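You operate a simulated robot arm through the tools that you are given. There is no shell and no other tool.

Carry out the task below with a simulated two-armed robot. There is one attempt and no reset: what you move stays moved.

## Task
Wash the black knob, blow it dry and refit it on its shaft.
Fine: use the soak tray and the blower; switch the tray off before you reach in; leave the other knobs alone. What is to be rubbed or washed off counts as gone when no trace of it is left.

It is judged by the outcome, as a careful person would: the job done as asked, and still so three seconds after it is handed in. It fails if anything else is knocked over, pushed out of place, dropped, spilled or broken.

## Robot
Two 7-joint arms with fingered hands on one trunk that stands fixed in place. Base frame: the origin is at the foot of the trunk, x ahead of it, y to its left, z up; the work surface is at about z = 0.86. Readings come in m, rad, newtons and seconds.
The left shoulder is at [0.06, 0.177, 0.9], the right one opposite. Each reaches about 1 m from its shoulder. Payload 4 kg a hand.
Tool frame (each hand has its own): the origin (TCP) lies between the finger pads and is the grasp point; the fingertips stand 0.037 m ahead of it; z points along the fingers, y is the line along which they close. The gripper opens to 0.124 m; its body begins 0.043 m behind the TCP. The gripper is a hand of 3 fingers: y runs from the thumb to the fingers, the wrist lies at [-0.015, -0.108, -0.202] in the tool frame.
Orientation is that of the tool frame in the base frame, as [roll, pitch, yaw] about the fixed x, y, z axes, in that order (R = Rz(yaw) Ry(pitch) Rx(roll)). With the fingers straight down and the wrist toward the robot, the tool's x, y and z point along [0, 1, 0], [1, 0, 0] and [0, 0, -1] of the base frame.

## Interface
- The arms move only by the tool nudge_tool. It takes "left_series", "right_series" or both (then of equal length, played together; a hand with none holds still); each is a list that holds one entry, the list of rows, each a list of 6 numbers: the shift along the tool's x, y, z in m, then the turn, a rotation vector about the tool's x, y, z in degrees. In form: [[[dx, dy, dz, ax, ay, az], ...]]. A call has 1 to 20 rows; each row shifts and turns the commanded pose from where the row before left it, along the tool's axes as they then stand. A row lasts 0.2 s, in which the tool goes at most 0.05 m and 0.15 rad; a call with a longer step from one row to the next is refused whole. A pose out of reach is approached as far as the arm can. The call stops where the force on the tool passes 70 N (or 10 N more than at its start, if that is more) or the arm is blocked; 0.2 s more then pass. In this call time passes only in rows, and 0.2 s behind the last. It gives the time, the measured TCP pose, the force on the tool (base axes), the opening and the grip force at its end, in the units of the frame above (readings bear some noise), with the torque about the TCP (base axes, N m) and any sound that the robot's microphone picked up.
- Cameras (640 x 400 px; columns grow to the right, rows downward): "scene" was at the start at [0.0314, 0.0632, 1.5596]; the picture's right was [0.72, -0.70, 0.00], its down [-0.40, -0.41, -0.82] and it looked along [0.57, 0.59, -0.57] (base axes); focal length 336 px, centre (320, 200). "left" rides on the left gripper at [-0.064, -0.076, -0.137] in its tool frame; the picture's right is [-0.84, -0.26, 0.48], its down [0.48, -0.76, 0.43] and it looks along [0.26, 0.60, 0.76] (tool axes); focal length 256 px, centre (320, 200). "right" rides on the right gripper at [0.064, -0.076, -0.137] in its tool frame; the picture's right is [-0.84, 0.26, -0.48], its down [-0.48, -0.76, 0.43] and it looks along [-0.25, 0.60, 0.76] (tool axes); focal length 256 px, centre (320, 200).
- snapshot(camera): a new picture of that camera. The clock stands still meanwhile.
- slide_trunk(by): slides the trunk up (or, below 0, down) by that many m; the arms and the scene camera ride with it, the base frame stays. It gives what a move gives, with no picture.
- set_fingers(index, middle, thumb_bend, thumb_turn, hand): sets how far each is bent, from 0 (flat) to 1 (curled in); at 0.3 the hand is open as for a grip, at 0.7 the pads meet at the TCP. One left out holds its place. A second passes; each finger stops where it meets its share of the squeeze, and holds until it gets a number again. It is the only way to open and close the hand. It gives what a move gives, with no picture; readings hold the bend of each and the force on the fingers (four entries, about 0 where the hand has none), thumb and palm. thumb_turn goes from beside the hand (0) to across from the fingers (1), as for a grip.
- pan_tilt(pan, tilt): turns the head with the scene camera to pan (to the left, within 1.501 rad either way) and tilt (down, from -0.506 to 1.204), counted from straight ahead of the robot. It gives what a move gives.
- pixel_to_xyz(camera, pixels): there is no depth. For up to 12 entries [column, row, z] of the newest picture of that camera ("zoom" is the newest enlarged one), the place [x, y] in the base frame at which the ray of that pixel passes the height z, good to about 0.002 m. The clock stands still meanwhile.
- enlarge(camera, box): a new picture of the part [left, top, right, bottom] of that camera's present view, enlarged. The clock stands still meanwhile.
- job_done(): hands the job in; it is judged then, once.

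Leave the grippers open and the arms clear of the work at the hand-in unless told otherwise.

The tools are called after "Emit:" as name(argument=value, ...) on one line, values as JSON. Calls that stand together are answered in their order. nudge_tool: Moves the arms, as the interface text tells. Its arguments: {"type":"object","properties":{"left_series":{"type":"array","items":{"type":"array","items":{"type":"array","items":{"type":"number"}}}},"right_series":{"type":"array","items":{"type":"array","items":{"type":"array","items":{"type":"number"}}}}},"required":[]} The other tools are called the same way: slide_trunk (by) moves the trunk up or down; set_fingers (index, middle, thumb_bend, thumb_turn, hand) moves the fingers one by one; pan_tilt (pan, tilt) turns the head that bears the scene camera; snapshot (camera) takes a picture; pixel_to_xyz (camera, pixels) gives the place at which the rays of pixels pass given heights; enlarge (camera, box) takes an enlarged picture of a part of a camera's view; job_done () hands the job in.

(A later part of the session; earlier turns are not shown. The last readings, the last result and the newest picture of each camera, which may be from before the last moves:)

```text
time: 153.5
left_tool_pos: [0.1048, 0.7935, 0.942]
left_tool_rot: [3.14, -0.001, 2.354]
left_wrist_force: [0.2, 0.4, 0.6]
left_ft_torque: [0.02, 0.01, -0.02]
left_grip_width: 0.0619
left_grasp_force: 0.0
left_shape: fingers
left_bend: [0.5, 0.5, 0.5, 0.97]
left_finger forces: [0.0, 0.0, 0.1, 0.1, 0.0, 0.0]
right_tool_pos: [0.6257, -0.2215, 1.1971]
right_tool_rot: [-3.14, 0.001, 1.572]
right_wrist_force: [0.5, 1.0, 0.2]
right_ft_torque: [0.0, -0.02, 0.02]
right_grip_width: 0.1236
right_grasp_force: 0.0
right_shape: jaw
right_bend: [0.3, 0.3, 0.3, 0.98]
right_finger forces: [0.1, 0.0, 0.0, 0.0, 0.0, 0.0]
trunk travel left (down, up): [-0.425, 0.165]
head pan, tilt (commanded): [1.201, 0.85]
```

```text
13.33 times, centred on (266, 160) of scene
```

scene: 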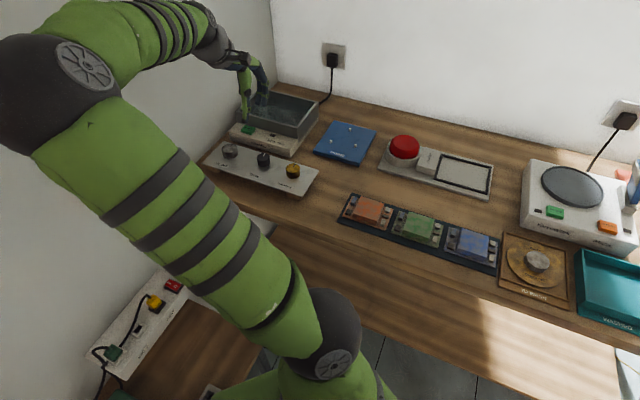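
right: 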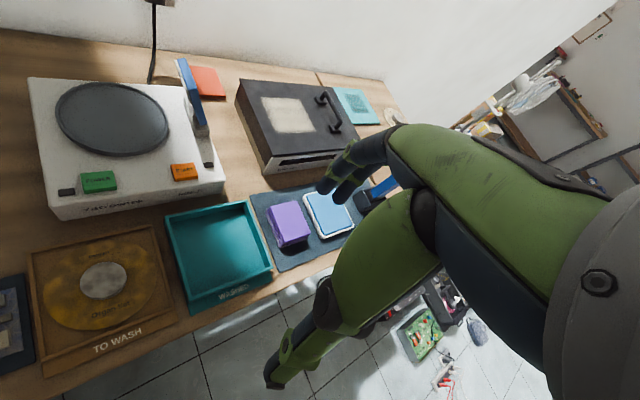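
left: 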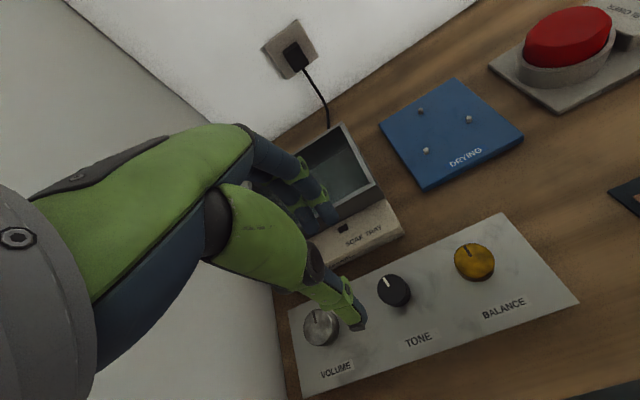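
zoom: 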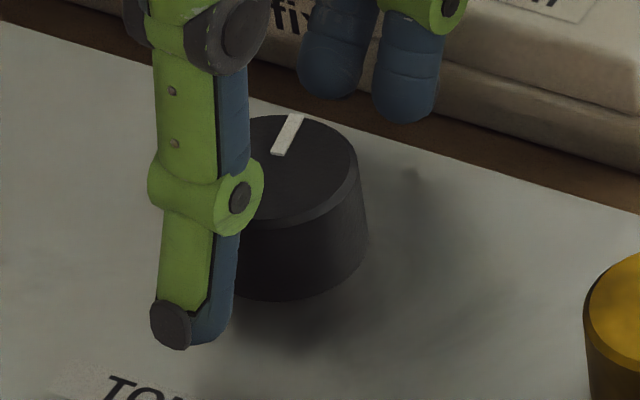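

After opening, the outline again shifted up by ~10 px in the zoom. I lift the hand away and measure exactly what happened.

Emit:
nudge_tool(left_series=[[[0, 0, -0.005, 0, 0, 0], [0, 0, -0.01, 0, 0, 0], [0, 0, -0.02, 0, 0, 0], [0, 0, -0.03, 0, 0, 0], [0, 0, -0.03, 0, 0, 0], [0, 0, -0.03, 0, 0, 0], [0, 0, -0.03, 0, 0, 0]]])

Emit:
enlarge(camera="scene", box=[252, 150, 276, 170])

Emit:
snapshot(camera="left")

Emit:
enlarge(camera="left", box=[365, 265, 420, 315])

Emit:
enlarge(camera="left", box=[445, 235, 500, 285])

```text
time: 155.1
left_tool_pos: [0.1047, 0.7914, 1.0965]
left_tool_rot: [3.141, 0.0, 2.358]
left_wrist_force: [0.1, -0.9, 0.0]
left_ft_torque: [-0.01, 0.0, 0.01]
left_grip_width: 0.062
left_grasp_force: 0.1
left_shape: fingers
left_bend: [0.5, 0.5, 0.5, 0.98]
left_finger forces: [0.1, 0.0, 0.0, 0.0, 0.0, 0.1]
right_tool_pos: [0.6258, -0.2227, 1.1964]
right_tool_rot: [-3.141, 0.0, 1.571]
right_wrist_force: [0.9, 0.4, -0.6]
right_ft_torque: [-0.01, -0.04, 0.02]
right_grip_width: 0.1235
right_grasp_force: 0.1
right_shape: jaw
right_bend: [0.3, 0.3, 0.3, 0.98]
right_finger forces: [0.1, 0.1, 0.0, 0.0, 0.0, 0.0]
trunk travel left (down, up): [-0.425, 0.165]
head pan, tilt (commanded): [1.201, 0.85]
```

```text
16.00 times, centred on (264, 160) of scene
```

zoom: 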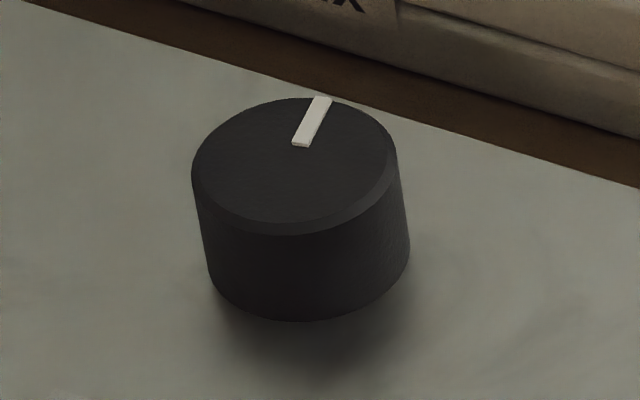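

```text
taken
```

left: 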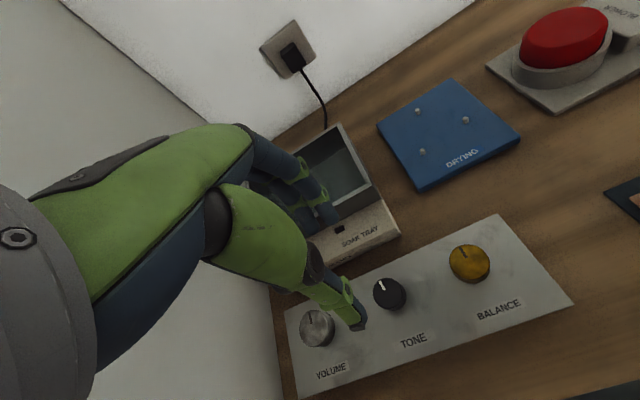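

```text
8.00 times, centred on (392, 290) of left
```

zoom: 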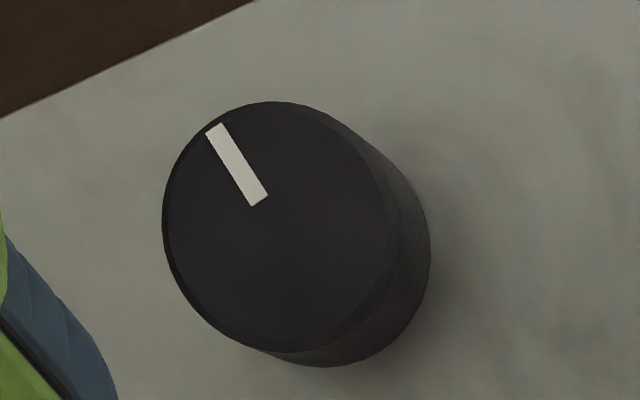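

```text
8.00 times, centred on (472, 260) of left
```

zoom: 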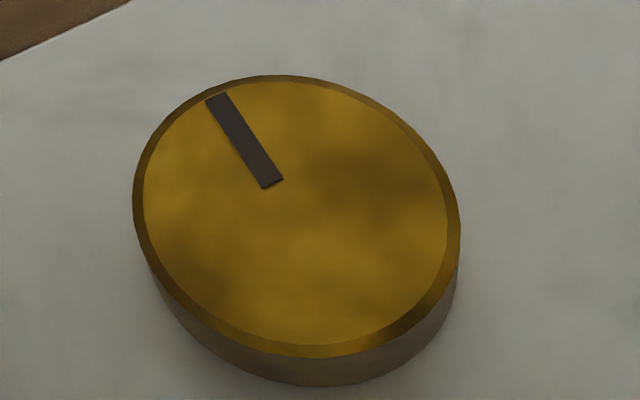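

Emit:
pixel_to_xyz(camera="scene", pixels=[[262.41, 157.875, 0.9], [262.41, 157.875, 0.9], [262.41, 157.875, 0.9], [262.41, 157.875, 0.91], [262.41, 157.875, 0.91], [262.41, 157.875, 0.91], [262.41, 157.875, 0.92], [262.41, 157.875, 0.92], [262.41, 157.875, 0.92]])

Emit:
pixel_to_xyz(camera="left", pixels=[[387.0, 293.4, 0.9], [387.0, 293.4, 0.9], [387.0, 293.4, 0.9], [387.0, 293.4, 0.91], [387.0, 293.4, 0.91], [387.0, 293.4, 0.92], [387.0, 293.4, 0.92], [469.06, 262.06, 0.9], [469.06, 262.06, 0.9], [469.06, 262.06, 0.91], [469.06, 262.06, 0.92], [469.06, 262.06, 0.92]])

```text
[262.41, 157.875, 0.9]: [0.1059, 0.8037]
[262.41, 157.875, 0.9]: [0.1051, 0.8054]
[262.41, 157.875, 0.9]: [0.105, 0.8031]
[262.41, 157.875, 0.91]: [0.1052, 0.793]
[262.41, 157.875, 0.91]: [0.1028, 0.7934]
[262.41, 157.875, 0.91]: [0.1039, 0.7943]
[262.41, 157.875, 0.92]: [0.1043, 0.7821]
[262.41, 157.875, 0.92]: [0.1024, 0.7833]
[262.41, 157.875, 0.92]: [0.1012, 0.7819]
```

```text
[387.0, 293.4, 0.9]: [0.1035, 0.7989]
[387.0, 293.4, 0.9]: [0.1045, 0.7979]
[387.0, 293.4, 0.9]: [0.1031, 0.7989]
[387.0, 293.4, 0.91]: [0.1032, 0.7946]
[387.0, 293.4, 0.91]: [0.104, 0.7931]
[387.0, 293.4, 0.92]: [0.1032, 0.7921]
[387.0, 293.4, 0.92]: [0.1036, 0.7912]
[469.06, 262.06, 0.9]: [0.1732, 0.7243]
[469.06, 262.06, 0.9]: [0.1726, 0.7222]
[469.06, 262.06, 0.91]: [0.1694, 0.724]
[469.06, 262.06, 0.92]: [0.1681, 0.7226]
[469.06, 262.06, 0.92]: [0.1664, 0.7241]
```

The left view (almost straight down) confirms the knob rests about 4–5 mm off the shaft axis after release: gripping hard and letting go makes it pop. Better: use the fingers as a light cage (bend 0.60, ~1 N touch), slide the knob gently by eye to the target outline, then open. I descend around the knob.

Emit:
nudge_tool(left_series=[[[0.0058, 0.0031, 0.03, 0, 0, 0], [0, 0, 0.03, 0, 0, 0], [0, 0, 0.03, 0, 0, 0], [0, 0, 0.03, 0, 0, 0], [0, 0, 0.02, 0, 0, 0], [0, 0, 0.0105, 0, 0, 0], [0, 0, 0, 0, 0, 0]]])

Emit:
nudge_tool(left_series=[[[0, 0, 0, 0, 0, 0]]])

Emit:
enlarge(camera="left", box=[260, 180, 420, 340])

Emit:
enlarge(camera="scene", box=[252, 150, 276, 170])

```text
time: 156.7
left_tool_pos: [0.1023, 0.799, 0.9459]
left_tool_rot: [-3.141, 0.0, 2.357]
left_wrist_force: [-0.6, 0.1, 0.2]
left_ft_torque: [-0.03, -0.02, -0.04]
left_grip_width: 0.062
left_grasp_force: 0.0
left_shape: fingers
left_bend: [0.5, 0.5, 0.5, 0.98]
left_finger forces: [0.0, 0.0, 0.0, 0.0, 0.0, 0.0]
right_tool_pos: [0.6256, -0.2208, 1.1979]
right_tool_rot: [-3.14, 0.0, 1.57]
right_wrist_force: [-0.3, 0.9, 0.5]
right_ft_torque: [-0.01, 0.03, 0.03]
right_grip_width: 0.1235
right_grasp_force: 0.1
right_shape: jaw
right_bend: [0.3, 0.3, 0.3, 0.98]
right_finger forces: [0.0, 0.1, 0.0, 0.1, 0.0, 0.1]
trunk travel left (down, up): [-0.425, 0.165]
head pan, tilt (commanded): [1.201, 0.85]
```

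```text
time: 157.1
left_tool_pos: [0.1022, 0.7986, 0.9456]
left_tool_rot: [3.141, 0.001, 2.356]
left_wrist_force: [0.5, 0.1, -0.4]
left_ft_torque: [-0.01, 0.0, -0.03]
left_grip_width: 0.0619
left_grasp_force: 0.0
left_shape: fingers
left_bend: [0.5, 0.5, 0.5, 0.98]
left_finger forces: [0.0, 0.1, 0.0, 0.0, 0.0, 0.0]
right_tool_pos: [0.6246, -0.221, 1.1982]
right_tool_rot: [3.141, 0.0, 1.571]
right_wrist_force: [-0.8, 0.0, 0.5]
right_ft_torque: [0.03, 0.0, -0.01]
right_grip_width: 0.1233
right_grasp_force: 0.1
right_shape: jaw
right_bend: [0.3, 0.3, 0.3, 0.98]
right_finger forces: [0.0, 0.0, 0.0, 0.0, 0.1, 0.0]
trunk travel left (down, up): [-0.425, 0.165]
head pan, tilt (commanded): [1.201, 0.85]
```

```text
2.50 times, centred on (340, 260) of left
```

zoom: 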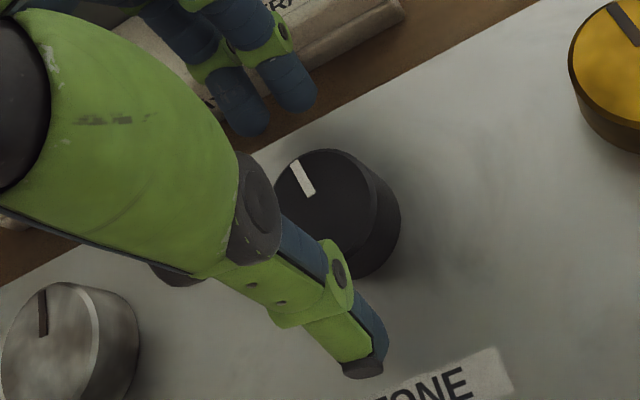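

```text
16.00 times, centred on (264, 160) of scene
```

zoom: 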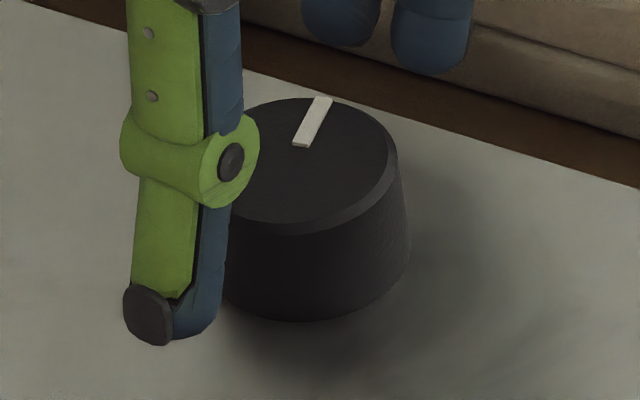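

The hand is ~3.5 mm too far left of the knob; I correct (tool x −3.5 mm), lower 2 mm, and close to the light cage 0.60.

Emit:
nudge_tool(left_series=[[[-0.0035, 0, 0.002, 0, 0, 0], [0, 0, 0, 0, 0, 0]]])

Emit:
set_fingers(hand="left", index=0.58, middle=0.58, thumb_bend=0.58)

Emit:
enlarge(camera="scene", box=[252, 150, 276, 170])

Emit:
enlarge(camera="left", box=[260, 180, 420, 340])

```text
time: 157.7
left_tool_pos: [0.1049, 0.7954, 0.9447]
left_tool_rot: [3.14, 0.001, 2.359]
left_wrist_force: [-0.4, 0.4, -0.5]
left_ft_torque: [0.0, 0.01, 0.0]
left_grip_width: 0.062
left_grasp_force: 0.0
left_shape: fingers
left_bend: [0.5, 0.5, 0.5, 0.98]
left_finger forces: [0.0, 0.0, 0.0, 0.0, 0.0, 0.0]
right_tool_pos: [0.6259, -0.2226, 1.1965]
right_tool_rot: [3.14, 0.0, 1.571]
right_wrist_force: [0.4, -0.6, 0.1]
right_ft_torque: [0.04, -0.04, 0.03]
right_grip_width: 0.1236
right_grasp_force: 0.0
right_shape: jaw
right_bend: [0.3, 0.3, 0.3, 0.98]
right_finger forces: [0.0, 0.1, 0.0, 0.1, 0.1, 0.0]
trunk travel left (down, up): [-0.425, 0.165]
head pan, tilt (commanded): [1.201, 0.85]
```

```text
time: 158.7
left_tool_pos: [0.1057, 0.7948, 0.9442]
left_tool_rot: [-3.141, 0.0, 2.355]
left_wrist_force: [-0.9, -0.6, 0.7]
left_ft_torque: [-0.01, -0.02, -0.01]
left_grip_width: 0.041
left_grasp_force: 0.0
left_shape: fingers
left_bend: [0.57, 0.57, 0.57, 0.98]
left_finger forces: [0.0, 0.1, 0.0, 0.0, 0.2, 0.1]
right_tool_pos: [0.6237, -0.2211, 1.1965]
right_tool_rot: [-3.141, 0.001, 1.57]
right_wrist_force: [0.3, 0.2, 0.7]
right_ft_torque: [0.05, -0.02, 0.02]
right_grip_width: 0.1234
right_grasp_force: 0.0
right_shape: jaw
right_bend: [0.3, 0.3, 0.3, 0.98]
right_finger forces: [0.0, 0.0, 0.0, 0.1, 0.0, 0.0]
trunk travel left (down, up): [-0.425, 0.165]
head pan, tilt (commanded): [1.201, 0.85]
```

```text
16.00 times, centred on (264, 160) of scene
```

zoom: 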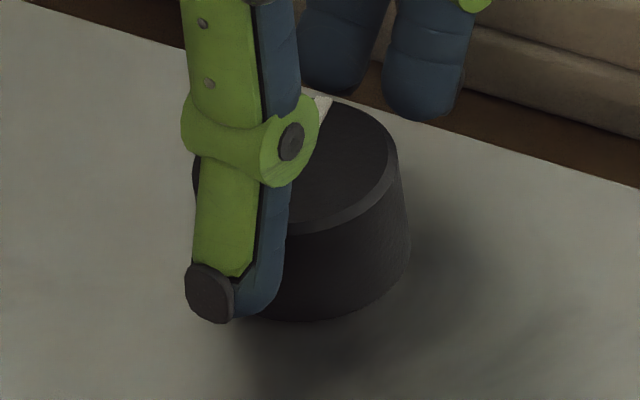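

```text
2.50 times, centred on (340, 260) of left
```

zoom: 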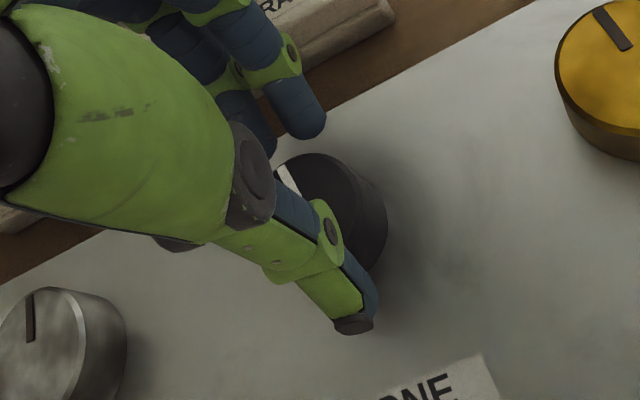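

No contact yet at 0.57/width 0.041; knob unmoved. I close to 0.60 for the light touch.

Emit:
set_fingers(hand="left", index=0.6, middle=0.6, thumb_bend=0.6)

Emit:
enlarge(camera="scene", box=[252, 150, 276, 170])

```text
time: 159.7
left_tool_pos: [0.1055, 0.7961, 0.9437]
left_tool_rot: [3.141, -0.001, 2.356]
left_wrist_force: [0.9, 0.4, 0.0]
left_ft_torque: [-0.01, -0.02, -0.02]
left_grip_width: 0.0332
left_grasp_force: 1.0
left_shape: fingers
left_bend: [0.59, 0.6, 0.6, 0.97]
left_finger forces: [0.5, 0.4, 0.0, 0.0, 0.8, 0.1]
right_tool_pos: [0.6261, -0.2227, 1.1974]
right_tool_rot: [-3.141, 0.0, 1.569]
right_wrist_force: [0.6, 0.8, 0.1]
right_ft_torque: [-0.02, -0.01, 0.02]
right_grip_width: 0.1239
right_grasp_force: 0.1
right_shape: jaw
right_bend: [0.3, 0.3, 0.3, 0.98]
right_finger forces: [0.1, 0.1, 0.0, 0.0, 0.0, 0.0]
trunk travel left (down, up): [-0.425, 0.165]
head pan, tilt (commanded): [1.201, 0.85]
```

```text
16.00 times, centred on (264, 160) of scene
```

zoom: 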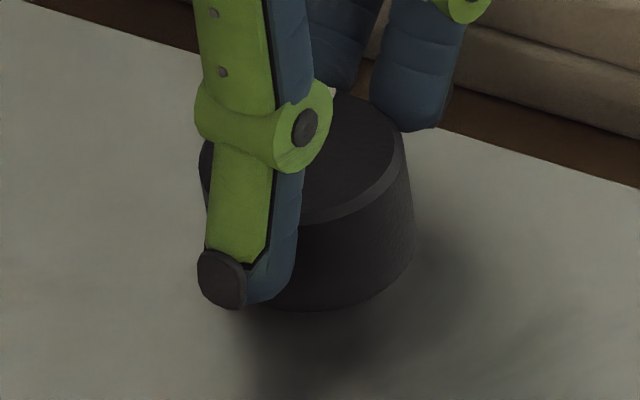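

Caged at ~1 N touch. By the zoom outline (right 416, bottom 310; target right ≈408, bottom ≈330) the knob must go about 6.7 mm toward the front and 1.6 mm right: tool (−1.6, −6.7) mm. I slide it gently.

Emit:
nudge_tool(left_series=[[[-0.0004, -0.0017, 0, 0, 0, 0], [-0.0004, -0.0017, 0, 0, 0, 0], [0, 0, 0, 0, 0, 0]]])

Emit:
enlarge(camera="scene", box=[252, 150, 276, 170])

```text
time: 160.5
left_tool_pos: [0.1019, 0.7941, 0.9445]
left_tool_rot: [-3.14, -0.001, 2.357]
left_wrist_force: [-0.1, -0.1, -0.5]
left_ft_torque: [0.01, -0.01, 0.03]
left_grip_width: 0.0336
left_grasp_force: 0.9
left_shape: fingers
left_bend: [0.59, 0.6, 0.6, 0.97]
left_finger forces: [0.5, 0.3, 0.0, 0.0, 0.9, 0.1]
right_tool_pos: [0.6255, -0.2206, 1.1963]
right_tool_rot: [3.141, 0.001, 1.57]
right_wrist_force: [-0.2, 0.1, 0.4]
right_ft_torque: [0.03, 0.0, 0.02]
right_grip_width: 0.1236
right_grasp_force: 0.0
right_shape: jaw
right_bend: [0.3, 0.3, 0.3, 0.98]
right_finger forces: [0.1, 0.0, 0.0, 0.0, 0.0, 0.0]
trunk travel left (down, up): [-0.425, 0.165]
head pan, tilt (commanded): [1.201, 0.85]
```

```text
16.00 times, centred on (264, 160) of scene
```

zoom: 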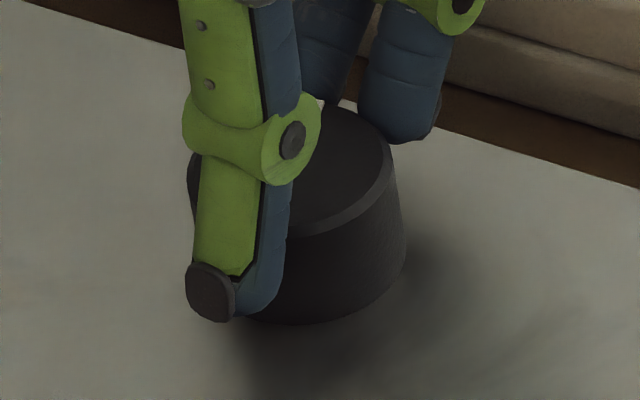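

Moved well (right 406, bottom 322). Remaining: ~2.2 mm to the front, 1.7 mm to the right.

Emit:
nudge_tool(left_series=[[[-0.0009, -0.0011, 0, 0, 0, 0], [-0.0008, -0.0011, 0, 0, 0, 0], [0, 0, 0, 0, 0, 0]]])

Emit:
enlarge(camera="scene", box=[252, 150, 276, 170])

```text
time: 161.3
left_tool_pos: [0.1017, 0.7907, 0.9446]
left_tool_rot: [-3.14, 0.0, 2.357]
left_wrist_force: [-0.4, -0.2, 0.4]
left_ft_torque: [0.0, 0.01, 0.0]
left_grip_width: 0.0331
left_grasp_force: 0.3
left_shape: fingers
left_bend: [0.59, 0.6, 0.6, 0.97]
left_finger forces: [0.4, 0.4, 0.1, 0.1, 0.7, 0.0]
right_tool_pos: [0.6255, -0.2229, 1.1984]
right_tool_rot: [-3.141, 0.0, 1.571]
right_wrist_force: [0.3, -0.2, -1.2]
right_ft_torque: [0.0, -0.01, -0.01]
right_grip_width: 0.1238
right_grasp_force: 0.1
right_shape: jaw
right_bend: [0.3, 0.3, 0.3, 0.98]
right_finger forces: [0.1, 0.1, 0.1, 0.0, 0.0, 0.1]
trunk travel left (down, up): [-0.425, 0.165]
head pan, tilt (commanded): [1.201, 0.85]
```

```text
16.00 times, centred on (264, 160) of scene
```

zoom: 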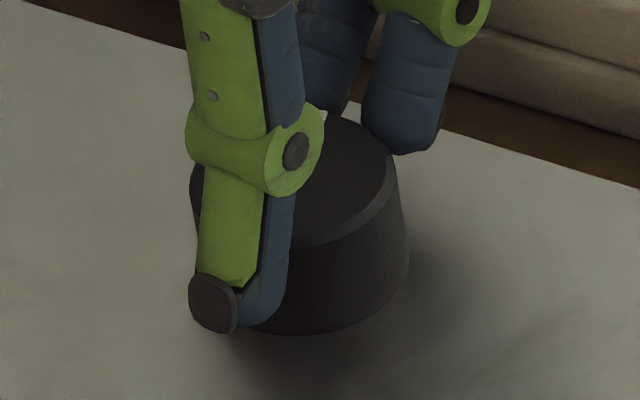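

On target now (left 190, right 409, bottom 334). I open in a tiny step first (0.585) and check.

Emit:
set_fingers(hand="left", index=0.58, middle=0.58, thumb_bend=0.58)

Emit:
enlarge(camera="scene", box=[252, 150, 276, 170])

```text
time: 162.3
left_tool_pos: [0.1022, 0.7921, 0.9444]
left_tool_rot: [3.141, -0.001, 2.356]
left_wrist_force: [0.0, -0.5, -0.5]
left_ft_torque: [0.03, -0.03, -0.02]
left_grip_width: 0.04
left_grasp_force: 0.1
left_shape: fingers
left_bend: [0.57, 0.57, 0.57, 0.98]
left_finger forces: [0.0, 0.0, 0.0, 0.0, 0.0, 0.0]
right_tool_pos: [0.6264, -0.2226, 1.1986]
right_tool_rot: [3.142, 0.001, 1.571]
right_wrist_force: [0.1, 0.5, -0.2]
right_ft_torque: [-0.02, 0.03, 0.0]
right_grip_width: 0.1234
right_grasp_force: 0.1
right_shape: jaw
right_bend: [0.3, 0.3, 0.3, 0.98]
right_finger forces: [0.0, 0.0, 0.0, 0.1, 0.0, 0.0]
trunk travel left (down, up): [-0.425, 0.165]
head pan, tilt (commanded): [1.201, 0.85]
```

```text
16.00 times, centred on (264, 160) of scene
```

zoom: 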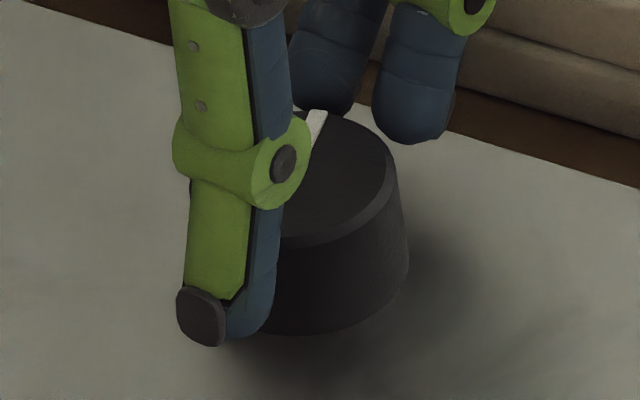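

Released without moving (right 409, bottom 334). I open fully and lift away.

Emit:
set_fingers(hand="left", index=0.48, middle=0.48, thumb_bend=0.48)

Emit:
nudge_tool(left_series=[[[0, 0, -0.005, 0, 0, 0], [0, 0, -0.01, 0, 0, 0], [0, 0, -0.02, 0, 0, 0], [0, 0, -0.03, 0, 0, 0], [0, 0, -0.03, 0, 0, 0], [0, 0, -0.03, 0, 0, 0], [0, 0, -0.03, 0, 0, 0]]])

Emit:
enlarge(camera="scene", box=[252, 150, 276, 170])

Emit:
snapshot(camera="left")

Emit:
enlarge(camera="left", box=[365, 265, 420, 315])

Emit:
enlarge(camera="scene", box=[200, 130, 310, 200])

```text
time: 163.3
left_tool_pos: [0.1031, 0.7913, 0.9438]
left_tool_rot: [3.141, 0.001, 2.356]
left_wrist_force: [-0.2, -0.1, 0.0]
left_ft_torque: [0.0, 0.0, 0.01]
left_grip_width: 0.0683
left_grasp_force: 0.1
left_shape: fingers
left_bend: [0.48, 0.48, 0.48, 0.98]
left_finger forces: [0.0, 0.1, 0.0, 0.0, 0.1, 0.2]
right_tool_pos: [0.6254, -0.2222, 1.1969]
right_tool_rot: [-3.141, -0.001, 1.57]
right_wrist_force: [0.0, -0.7, -0.4]
right_ft_torque: [-0.03, -0.01, 0.03]
right_grip_width: 0.1237
right_grasp_force: 0.0
right_shape: jaw
right_bend: [0.3, 0.3, 0.3, 0.98]
right_finger forces: [0.0, 0.1, 0.0, 0.1, 0.0, 0.1]
trunk travel left (down, up): [-0.425, 0.165]
head pan, tilt (commanded): [1.201, 0.85]
```

```text
time: 164.9
left_tool_pos: [0.1044, 0.7887, 1.0988]
left_tool_rot: [3.141, -0.002, 2.356]
left_wrist_force: [0.2, -0.1, -0.3]
left_ft_torque: [0.02, -0.04, -0.02]
left_grip_width: 0.0682
left_grasp_force: 0.0
left_shape: fingers
left_bend: [0.48, 0.48, 0.48, 0.98]
left_finger forces: [0.0, 0.0, 0.1, 0.0, 0.0, 0.0]
right_tool_pos: [0.6257, -0.2224, 1.1955]
right_tool_rot: [-3.141, 0.001, 1.571]
right_wrist_force: [-0.6, -0.1, 1.2]
right_ft_torque: [0.0, 0.02, 0.0]
right_grip_width: 0.1237
right_grasp_force: 0.1
right_shape: jaw
right_bend: [0.3, 0.3, 0.3, 0.98]
right_finger forces: [0.1, 0.0, 0.0, 0.0, 0.1, 0.0]
trunk travel left (down, up): [-0.425, 0.165]
head pan, tilt (commanded): [1.201, 0.85]
```

```text
16.00 times, centred on (264, 160) of scene
```

zoom: 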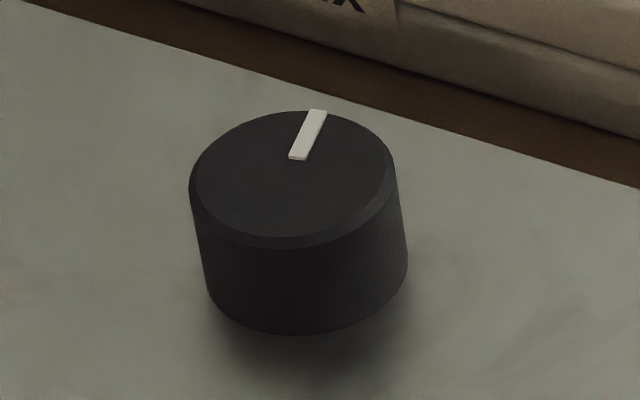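

```text
taken
```

left: 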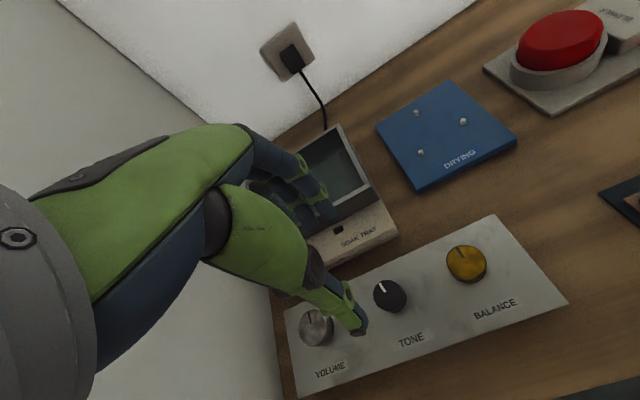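

```text
8.00 times, centred on (392, 290) of left
```

zoom: 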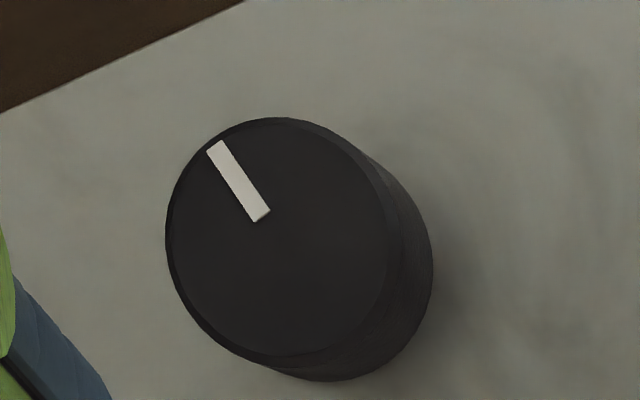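

```text
5.71 times, centred on (255, 165) of scene
```

zoom: 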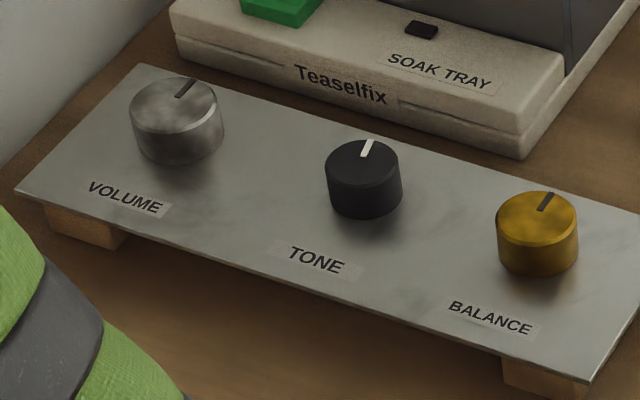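

The outline now equals the original (left 325/326, right 402/403, bottom 217/218, top 141/140). I triangulate once more for centre and height.

Emit:
pixel_to_xyz(camera="scene", pixels=[[262.22, 158.72, 0.9], [262.22, 158.72, 0.9], [262.22, 158.72, 0.9], [262.22, 158.72, 0.91], [262.22, 158.72, 0.91], [262.22, 158.72, 0.91], [262.22, 158.72, 0.92], [262.22, 158.72, 0.92], [262.22, 158.72, 0.92]])

Emit:
pixel_to_xyz(camera="left", pixels=[[387.44, 295.25, 0.9], [387.44, 295.25, 0.9], [387.44, 295.25, 0.9], [387.44, 295.25, 0.91], [387.44, 295.25, 0.91], [387.44, 295.25, 0.91], [387.44, 295.25, 0.92], [387.44, 295.25, 0.92], [387.44, 295.25, 0.92]])

```text
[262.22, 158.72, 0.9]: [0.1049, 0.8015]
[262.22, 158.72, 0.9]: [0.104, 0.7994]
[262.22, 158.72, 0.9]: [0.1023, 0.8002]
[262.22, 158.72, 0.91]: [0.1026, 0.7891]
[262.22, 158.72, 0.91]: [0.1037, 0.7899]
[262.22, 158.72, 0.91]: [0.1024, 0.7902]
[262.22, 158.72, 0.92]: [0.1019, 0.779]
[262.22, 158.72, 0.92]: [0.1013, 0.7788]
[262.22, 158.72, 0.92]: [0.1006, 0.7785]
```

```text
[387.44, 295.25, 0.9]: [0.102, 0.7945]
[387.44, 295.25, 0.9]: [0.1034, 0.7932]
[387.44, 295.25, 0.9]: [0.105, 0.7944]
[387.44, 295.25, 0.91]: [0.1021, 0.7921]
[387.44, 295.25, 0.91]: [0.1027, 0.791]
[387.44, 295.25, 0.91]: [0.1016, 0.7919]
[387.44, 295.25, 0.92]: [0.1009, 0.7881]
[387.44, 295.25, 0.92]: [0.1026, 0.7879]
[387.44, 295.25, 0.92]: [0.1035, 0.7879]
```

Centre (0.103, 0.7916) vs shaft (0.1033, 0.790): good to ~1.5 mm, and height unchanged. One more thing: the white pointer now stands about 11° counter-clockwise from its original direction (gold's pointer reads 0° by the same measure). I'll re-cage it lightly at the very same hand pose and turn it back 11°. First descend and touch lightly.

Emit:
nudge_tool(left_series=[[[0, 0, 0.03, 0, 0, 0], [0, 0, 0.03, 0, 0, 0], [0, 0, 0.03, 0, 0, 0], [0, 0, 0.03, 0, 0, 0], [0, 0, 0.02, 0, 0, 0], [0, 0, 0.01, 0, 0, 0], [0, 0, 0.005, 0, 0, 0]]])

Emit:
set_fingers(hand="left", index=0.58, middle=0.58, thumb_bend=0.58)

Emit:
set_fingers(hand="left", index=0.605, middle=0.605, thumb_bend=0.605)

Emit:
enlarge(camera="scene", box=[252, 150, 276, 170])

```text
time: 166.5
left_tool_pos: [0.1032, 0.7912, 0.9439]
left_tool_rot: [-3.141, 0.0, 2.357]
left_wrist_force: [0.3, 0.1, -0.2]
left_ft_torque: [0.01, 0.0, 0.0]
left_grip_width: 0.0683
left_grasp_force: 0.1
left_shape: fingers
left_bend: [0.48, 0.48, 0.48, 0.98]
left_finger forces: [0.1, 0.0, 0.0, 0.0, 0.0, 0.1]
right_tool_pos: [0.6249, -0.2227, 1.1971]
right_tool_rot: [-3.141, 0.0, 1.572]
right_wrist_force: [-0.4, -0.8, -0.5]
right_ft_torque: [-0.01, 0.03, 0.02]
right_grip_width: 0.1237
right_grasp_force: 0.0
right_shape: jaw
right_bend: [0.3, 0.3, 0.3, 0.98]
right_finger forces: [0.0, 0.0, 0.1, 0.0, 0.0, 0.1]
trunk travel left (down, up): [-0.425, 0.165]
head pan, tilt (commanded): [1.201, 0.85]
```

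```text
time: 167.5
left_tool_pos: [0.1029, 0.7917, 0.9436]
left_tool_rot: [-3.141, 0.0, 2.355]
left_wrist_force: [0.3, -0.8, -0.4]
left_ft_torque: [0.0, 0.0, 0.0]
left_grip_width: 0.0407
left_grasp_force: 0.0
left_shape: fingers
left_bend: [0.57, 0.57, 0.57, 0.98]
left_finger forces: [0.0, 0.0, 0.0, 0.0, 0.0, 0.0]
right_tool_pos: [0.6257, -0.2209, 1.1968]
right_tool_rot: [-3.141, -0.002, 1.572]
right_wrist_force: [-1.5, -0.8, -0.6]
right_ft_torque: [-0.01, -0.01, 0.02]
right_grip_width: 0.1235
right_grasp_force: 0.0
right_shape: jaw
right_bend: [0.3, 0.3, 0.3, 0.98]
right_finger forces: [0.0, 0.0, 0.0, 0.0, 0.0, 0.1]
trunk travel left (down, up): [-0.425, 0.165]
head pan, tilt (commanded): [1.201, 0.85]
```

```text
time: 168.5
left_tool_pos: [0.1032, 0.7909, 0.9442]
left_tool_rot: [-3.141, 0.0, 2.355]
left_wrist_force: [0.7, 0.4, 0.3]
left_ft_torque: [-0.02, 0.02, -0.02]
left_grip_width: 0.0333
left_grasp_force: 1.0
left_shape: fingers
left_bend: [0.6, 0.6, 0.6, 0.97]
left_finger forces: [0.3, 0.4, 0.0, 0.0, 0.8, 0.0]
right_tool_pos: [0.6251, -0.2208, 1.1969]
right_tool_rot: [3.141, -0.001, 1.571]
right_wrist_force: [0.5, 0.0, -0.1]
right_ft_torque: [-0.01, -0.03, 0.03]
right_grip_width: 0.1237
right_grasp_force: 0.0
right_shape: jaw
right_bend: [0.3, 0.3, 0.3, 0.98]
right_finger forces: [0.0, 0.0, 0.0, 0.0, 0.1, 0.0]
trunk travel left (down, up): [-0.425, 0.165]
head pan, tilt (commanded): [1.201, 0.85]
```

```text
16.00 times, centred on (264, 160) of scene
```

zoom: 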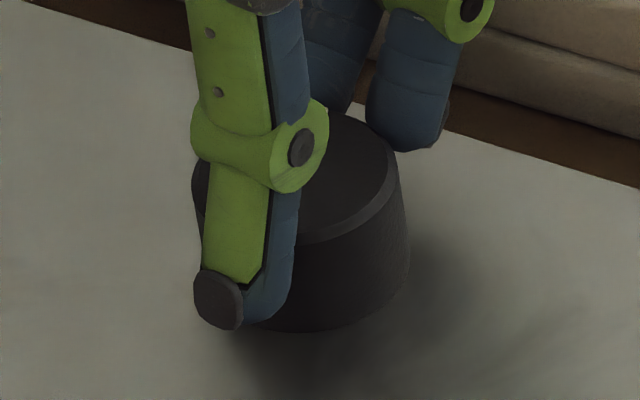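

Light touch achieved (≈0.8 N), knob essentially unmoved (right 411, bottom 331). I turn the hand +11° about the tool axis (clockwise seen from above).

Emit:
nudge_tool(left_series=[[[0, 0, 0, 0, 0, 3.7], [0, 0, 0, 0, 0, 3.7], [0, 0, 0, 0, 0, 3.6], [0, 0, 0, 0, 0, 0]]])

Emit:
enlarge(camera="scene", box=[252, 150, 276, 170])

```text
time: 169.5
left_tool_pos: [0.1025, 0.7909, 0.9444]
left_tool_rot: [-3.141, 0.0, 2.165]
left_wrist_force: [-0.8, 0.0, -0.1]
left_ft_torque: [0.03, 0.01, 0.01]
left_grip_width: 0.0331
left_grasp_force: 0.6
left_shape: fingers
left_bend: [0.6, 0.6, 0.6, 0.97]
left_finger forces: [0.4, 0.4, 0.0, 0.1, 0.8, 0.1]
right_tool_pos: [0.6247, -0.2216, 1.1979]
right_tool_rot: [-3.141, 0.0, 1.57]
right_wrist_force: [-0.7, 0.6, 1.2]
right_ft_torque: [0.01, 0.0, 0.01]
right_grip_width: 0.1234
right_grasp_force: 0.0
right_shape: jaw
right_bend: [0.3, 0.3, 0.3, 0.98]
right_finger forces: [0.0, 0.0, 0.1, 0.0, 0.0, 0.0]
trunk travel left (down, up): [-0.425, 0.165]
head pan, tilt (commanded): [1.201, 0.85]
```

```text
16.00 times, centred on (264, 160) of scene
```

zoom: 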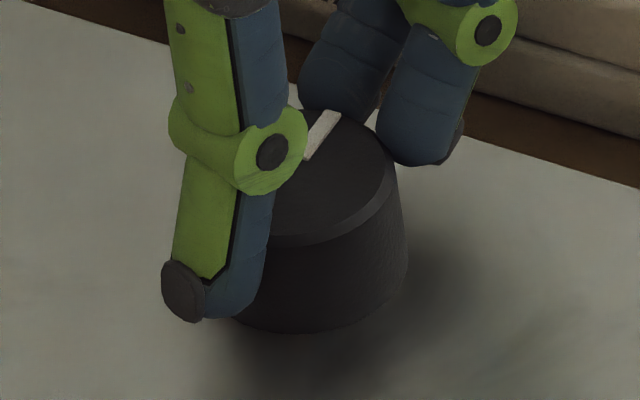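

I release lightly and look at the pointer.

Emit:
set_fingers(hand="left", index=0.58, middle=0.58, thumb_bend=0.58)

Emit:
set_fingers(hand="left", index=0.48, middle=0.48, thumb_bend=0.48)

Emit:
enlarge(camera="scene", box=[252, 150, 276, 170])

Emit:
enlarge(camera="scene", box=[280, 160, 304, 180])

```text
time: 170.5
left_tool_pos: [0.1018, 0.7912, 0.9435]
left_tool_rot: [-3.142, -0.001, 2.164]
left_wrist_force: [-0.5, -0.7, 0.7]
left_ft_torque: [0.01, 0.02, -0.04]
left_grip_width: 0.0403
left_grasp_force: 0.0
left_shape: fingers
left_bend: [0.57, 0.57, 0.57, 0.98]
left_finger forces: [0.0, 0.0, 0.0, 0.1, 0.1, 0.0]
right_tool_pos: [0.6254, -0.2214, 1.1965]
right_tool_rot: [-3.141, -0.001, 1.572]
right_wrist_force: [-0.4, -0.3, -0.4]
right_ft_torque: [0.0, 0.02, -0.03]
right_grip_width: 0.1235
right_grasp_force: 0.1
right_shape: jaw
right_bend: [0.3, 0.3, 0.3, 0.98]
right_finger forces: [0.0, 0.0, 0.1, 0.0, 0.0, 0.1]
trunk travel left (down, up): [-0.425, 0.165]
head pan, tilt (commanded): [1.201, 0.85]
```

```text
time: 171.5
left_tool_pos: [0.1014, 0.7921, 0.9447]
left_tool_rot: [3.141, -0.001, 2.165]
left_wrist_force: [-0.5, 0.5, 0.0]
left_ft_torque: [-0.02, -0.01, 0.0]
left_grip_width: 0.0684
left_grasp_force: 0.0
left_shape: fingers
left_bend: [0.48, 0.48, 0.48, 0.98]
left_finger forces: [0.0, 0.0, 0.0, 0.1, 0.1, 0.0]
right_tool_pos: [0.6255, -0.2214, 1.1973]
right_tool_rot: [3.14, 0.0, 1.572]
right_wrist_force: [0.7, 0.0, -0.2]
right_ft_torque: [0.01, -0.03, 0.0]
right_grip_width: 0.1236
right_grasp_force: 0.0
right_shape: jaw
right_bend: [0.3, 0.3, 0.3, 0.98]
right_finger forces: [0.0, 0.0, 0.0, 0.0, 0.1, 0.1]
trunk travel left (down, up): [-0.425, 0.165]
head pan, tilt (commanded): [1.201, 0.85]
```

```text
16.00 times, centred on (264, 160) of scene
```

zoom: 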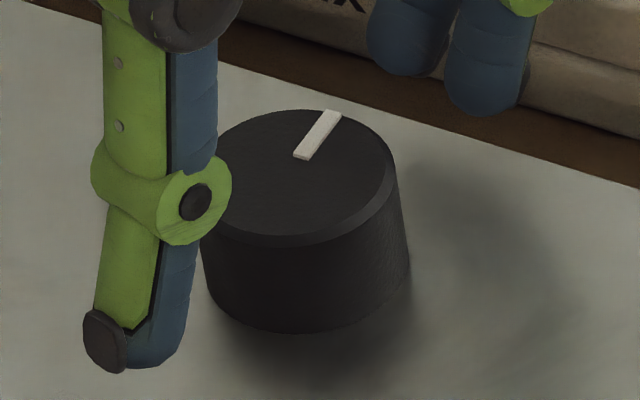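

```text
16.00 times, centred on (292, 170) of scene
```

zoom: 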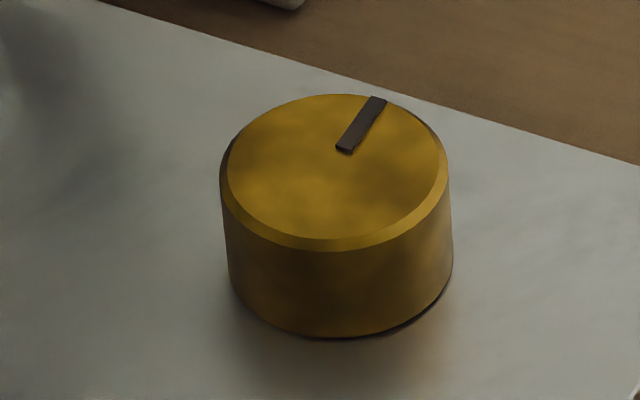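

Pointer now reads within ~2° of the original direction, and the knob stayed in place (right 410, bottom 334). I lift the hand straight up and check again from above.

Emit:
nudge_tool(left_series=[[[0, 0, -0.005, 0, 0, 0], [0, 0, -0.01, 0, 0, 0], [0, 0, -0.02, 0, 0, 0], [0, 0, -0.03, 0, 0, 0], [0, 0, -0.03, 0, 0, 0], [0, 0, -0.03, 0, 0, 0], [0, 0, -0.03, 0, 0, 0], [0, 0, 0, 0, 0, -3.7], [0, 0, 0, 0, 0, -3.7], [0, 0, 0, 0, 0, -3.6]]])

Emit:
enlarge(camera="scene", box=[252, 150, 276, 170])

Emit:
enlarge(camera="scene", box=[200, 130, 310, 200])

Emit:
snapshot(camera="left")

Emit:
enlarge(camera="left", box=[365, 265, 420, 315])

```text
time: 173.7
left_tool_pos: [0.1024, 0.7908, 1.0987]
left_tool_rot: [-3.141, 0.001, 2.359]
left_wrist_force: [0.3, 0.2, 0.3]
left_ft_torque: [-0.02, -0.01, 0.0]
left_grip_width: 0.0682
left_grasp_force: 0.0
left_shape: fingers
left_bend: [0.48, 0.48, 0.48, 0.98]
left_finger forces: [0.1, 0.0, 0.1, 0.0, 0.1, 0.0]
right_tool_pos: [0.6254, -0.2215, 1.1971]
right_tool_rot: [-3.141, 0.0, 1.571]
right_wrist_force: [0.4, -0.7, 0.1]
right_ft_torque: [0.0, 0.01, -0.01]
right_grip_width: 0.1239
right_grasp_force: 0.1
right_shape: jaw
right_bend: [0.3, 0.3, 0.3, 0.98]
right_finger forces: [0.1, 0.0, 0.0, 0.0, 0.0, 0.1]
trunk travel left (down, up): [-0.425, 0.165]
head pan, tilt (commanded): [1.201, 0.85]
```

```text
16.00 times, centred on (264, 160) of scene
```

zoom: 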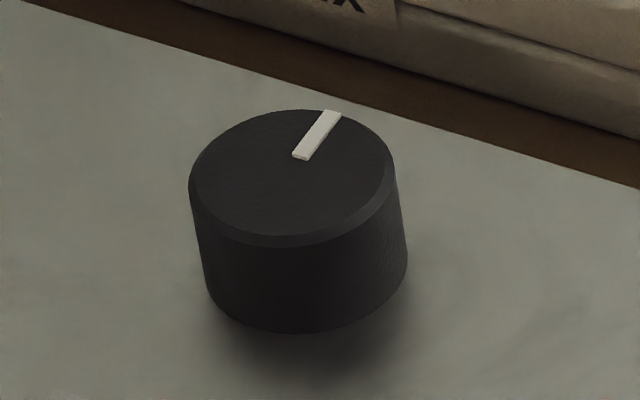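

```text
5.71 times, centred on (255, 165) of scene
```

zoom: 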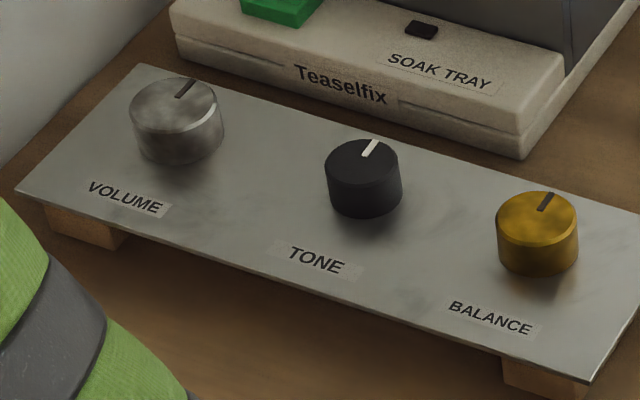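

```text
taken
```

left: 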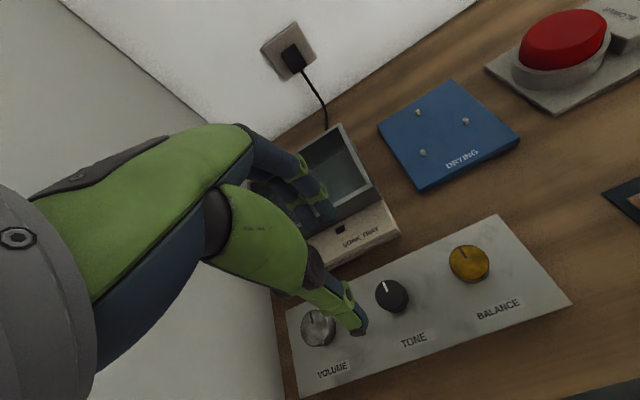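

```text
8.00 times, centred on (392, 290) of left
```

zoom: 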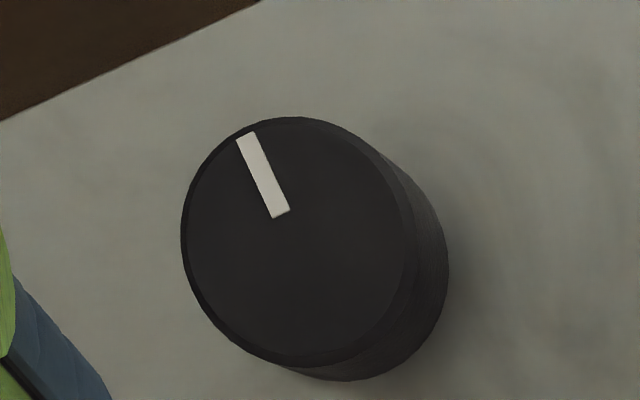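

Pointer and position match the original picture (knob 325–402, bottom 217; pointer along the same direction as the gold one). Now I withdraw: open the left hand fully, raise it and move it away from the work toward its starting place.

Emit:
nudge_tool(left_series=[[[0, 0, -0.03, 0, 0, 0], [0, 0, -0.03, 0, 0, 0], [0, 0, -0.03, 0, 0, 0], [0, 0, -0.02, 0, 0, 0], [-0.035, -0.002, 0, 0, 0, 0], [-0.035, -0.002, 0, 0, 0, 0], [-0.035, -0.002, 0, 0, 0, 0], [-0.035, -0.002, 0, 0, 0, 0], [-0.035, -0.002, 0, 0, 0, 0], [-0.035, -0.002, 0, 0, 0, 0], [-0.035, -0.002, 0, 0, 0, 0], [-0.035, -0.002, 0, 0, 0, 0], [-0.035, -0.002, 0, 0, 0, 0], [-0.035, -0.002, 0, 0, 0, 0], [-0.035, -0.002, 0, 0, 0, 0], [-0.035, -0.002, 0, 0, 0, 0]]])

Emit:
set_fingers(hand="left", index=0.3, middle=0.3, thumb_bend=0.3)

Emit:
snapshot(camera="scene")

Emit:
snapshot(camera="left")

```text
time: 177.1
left_tool_pos: [0.3824, 0.4783, 1.2098]
left_tool_rot: [3.141, -0.001, 2.357]
left_wrist_force: [-0.7, -0.1, 0.3]
left_ft_torque: [-0.02, -0.01, -0.02]
left_grip_width: 0.0685
left_grasp_force: 0.3
left_shape: fingers
left_bend: [0.48, 0.48, 0.48, 0.98]
left_finger forces: [0.0, 0.0, 0.0, 0.0, 0.1, 0.1]
right_tool_pos: [0.6266, -0.2226, 1.1968]
right_tool_rot: [-3.141, -0.001, 1.571]
right_wrist_force: [-0.1, 0.2, -0.2]
right_ft_torque: [-0.02, -0.04, -0.03]
right_grip_width: 0.1234
right_grasp_force: 0.0
right_shape: jaw
right_bend: [0.3, 0.3, 0.3, 0.98]
right_finger forces: [0.0, 0.1, 0.0, 0.0, 0.0, 0.0]
trunk travel left (down, up): [-0.425, 0.165]
head pan, tilt (commanded): [1.201, 0.85]
```

```text
time: 178.1
left_tool_pos: [0.3833, 0.4777, 1.2102]
left_tool_rot: [3.141, 0.001, 2.356]
left_wrist_force: [-0.5, 0.7, -0.3]
left_ft_torque: [0.01, -0.01, -0.05]
left_grip_width: 0.1231
left_grasp_force: 0.1
left_shape: fingers
left_bend: [0.3, 0.3, 0.3, 0.98]
left_finger forces: [0.0, 0.0, 0.0, 0.1, 0.0, 0.0]
right_tool_pos: [0.6255, -0.2211, 1.1969]
right_tool_rot: [-3.141, 0.0, 1.571]
right_wrist_force: [0.4, 0.5, -0.2]
right_ft_torque: [-0.02, 0.0, 0.01]
right_grip_width: 0.1235
right_grasp_force: 0.1
right_shape: jaw
right_bend: [0.3, 0.3, 0.3, 0.98]
right_finger forces: [0.1, 0.0, 0.0, 0.1, 0.1, 0.0]
trunk travel left (down, up): [-0.425, 0.165]
head pan, tilt (commanded): [1.201, 0.85]
```

```text
taken
```

scene: 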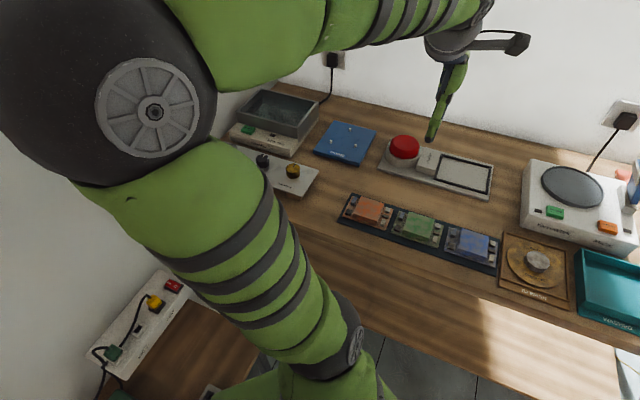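

```text
taken
```

left: 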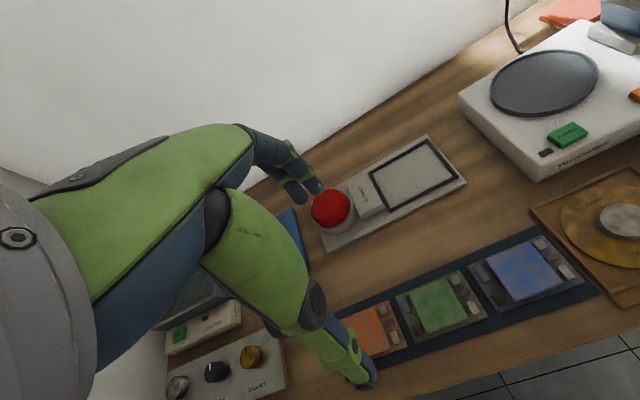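

Everything is clear. From here the left camera also sees the knobs from another side (lower-left, (216,371)); I zoom in for an independent check of seating and centring.

Emit:
enlarge(camera="left", box=[150, 330, 290, 400])

Emit:
enlarge(camera="left", box=[195, 350, 240, 390])

Emit:
enlarge(camera="scene", box=[252, 150, 276, 170])

```text
4.57 times, centred on (220, 365) of left
```

zoom: 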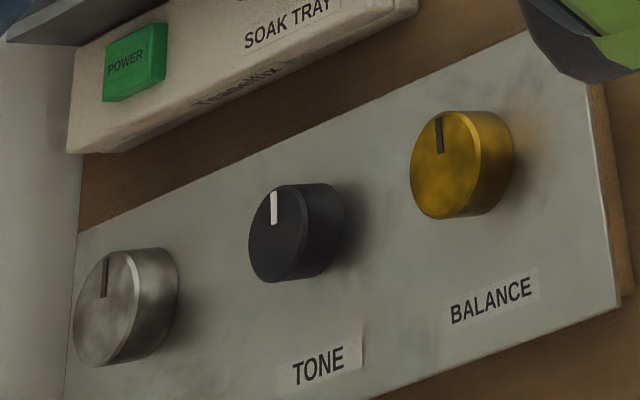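

```text
10.00 times, centred on (218, 370) of left
```

zoom: 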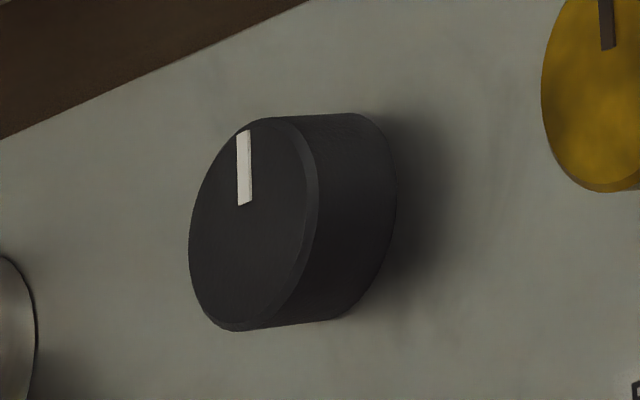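

```text
16.00 times, centred on (264, 160) of scene
```

zoom: 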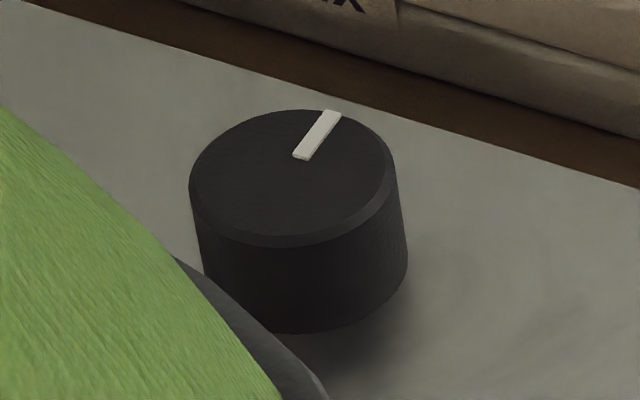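

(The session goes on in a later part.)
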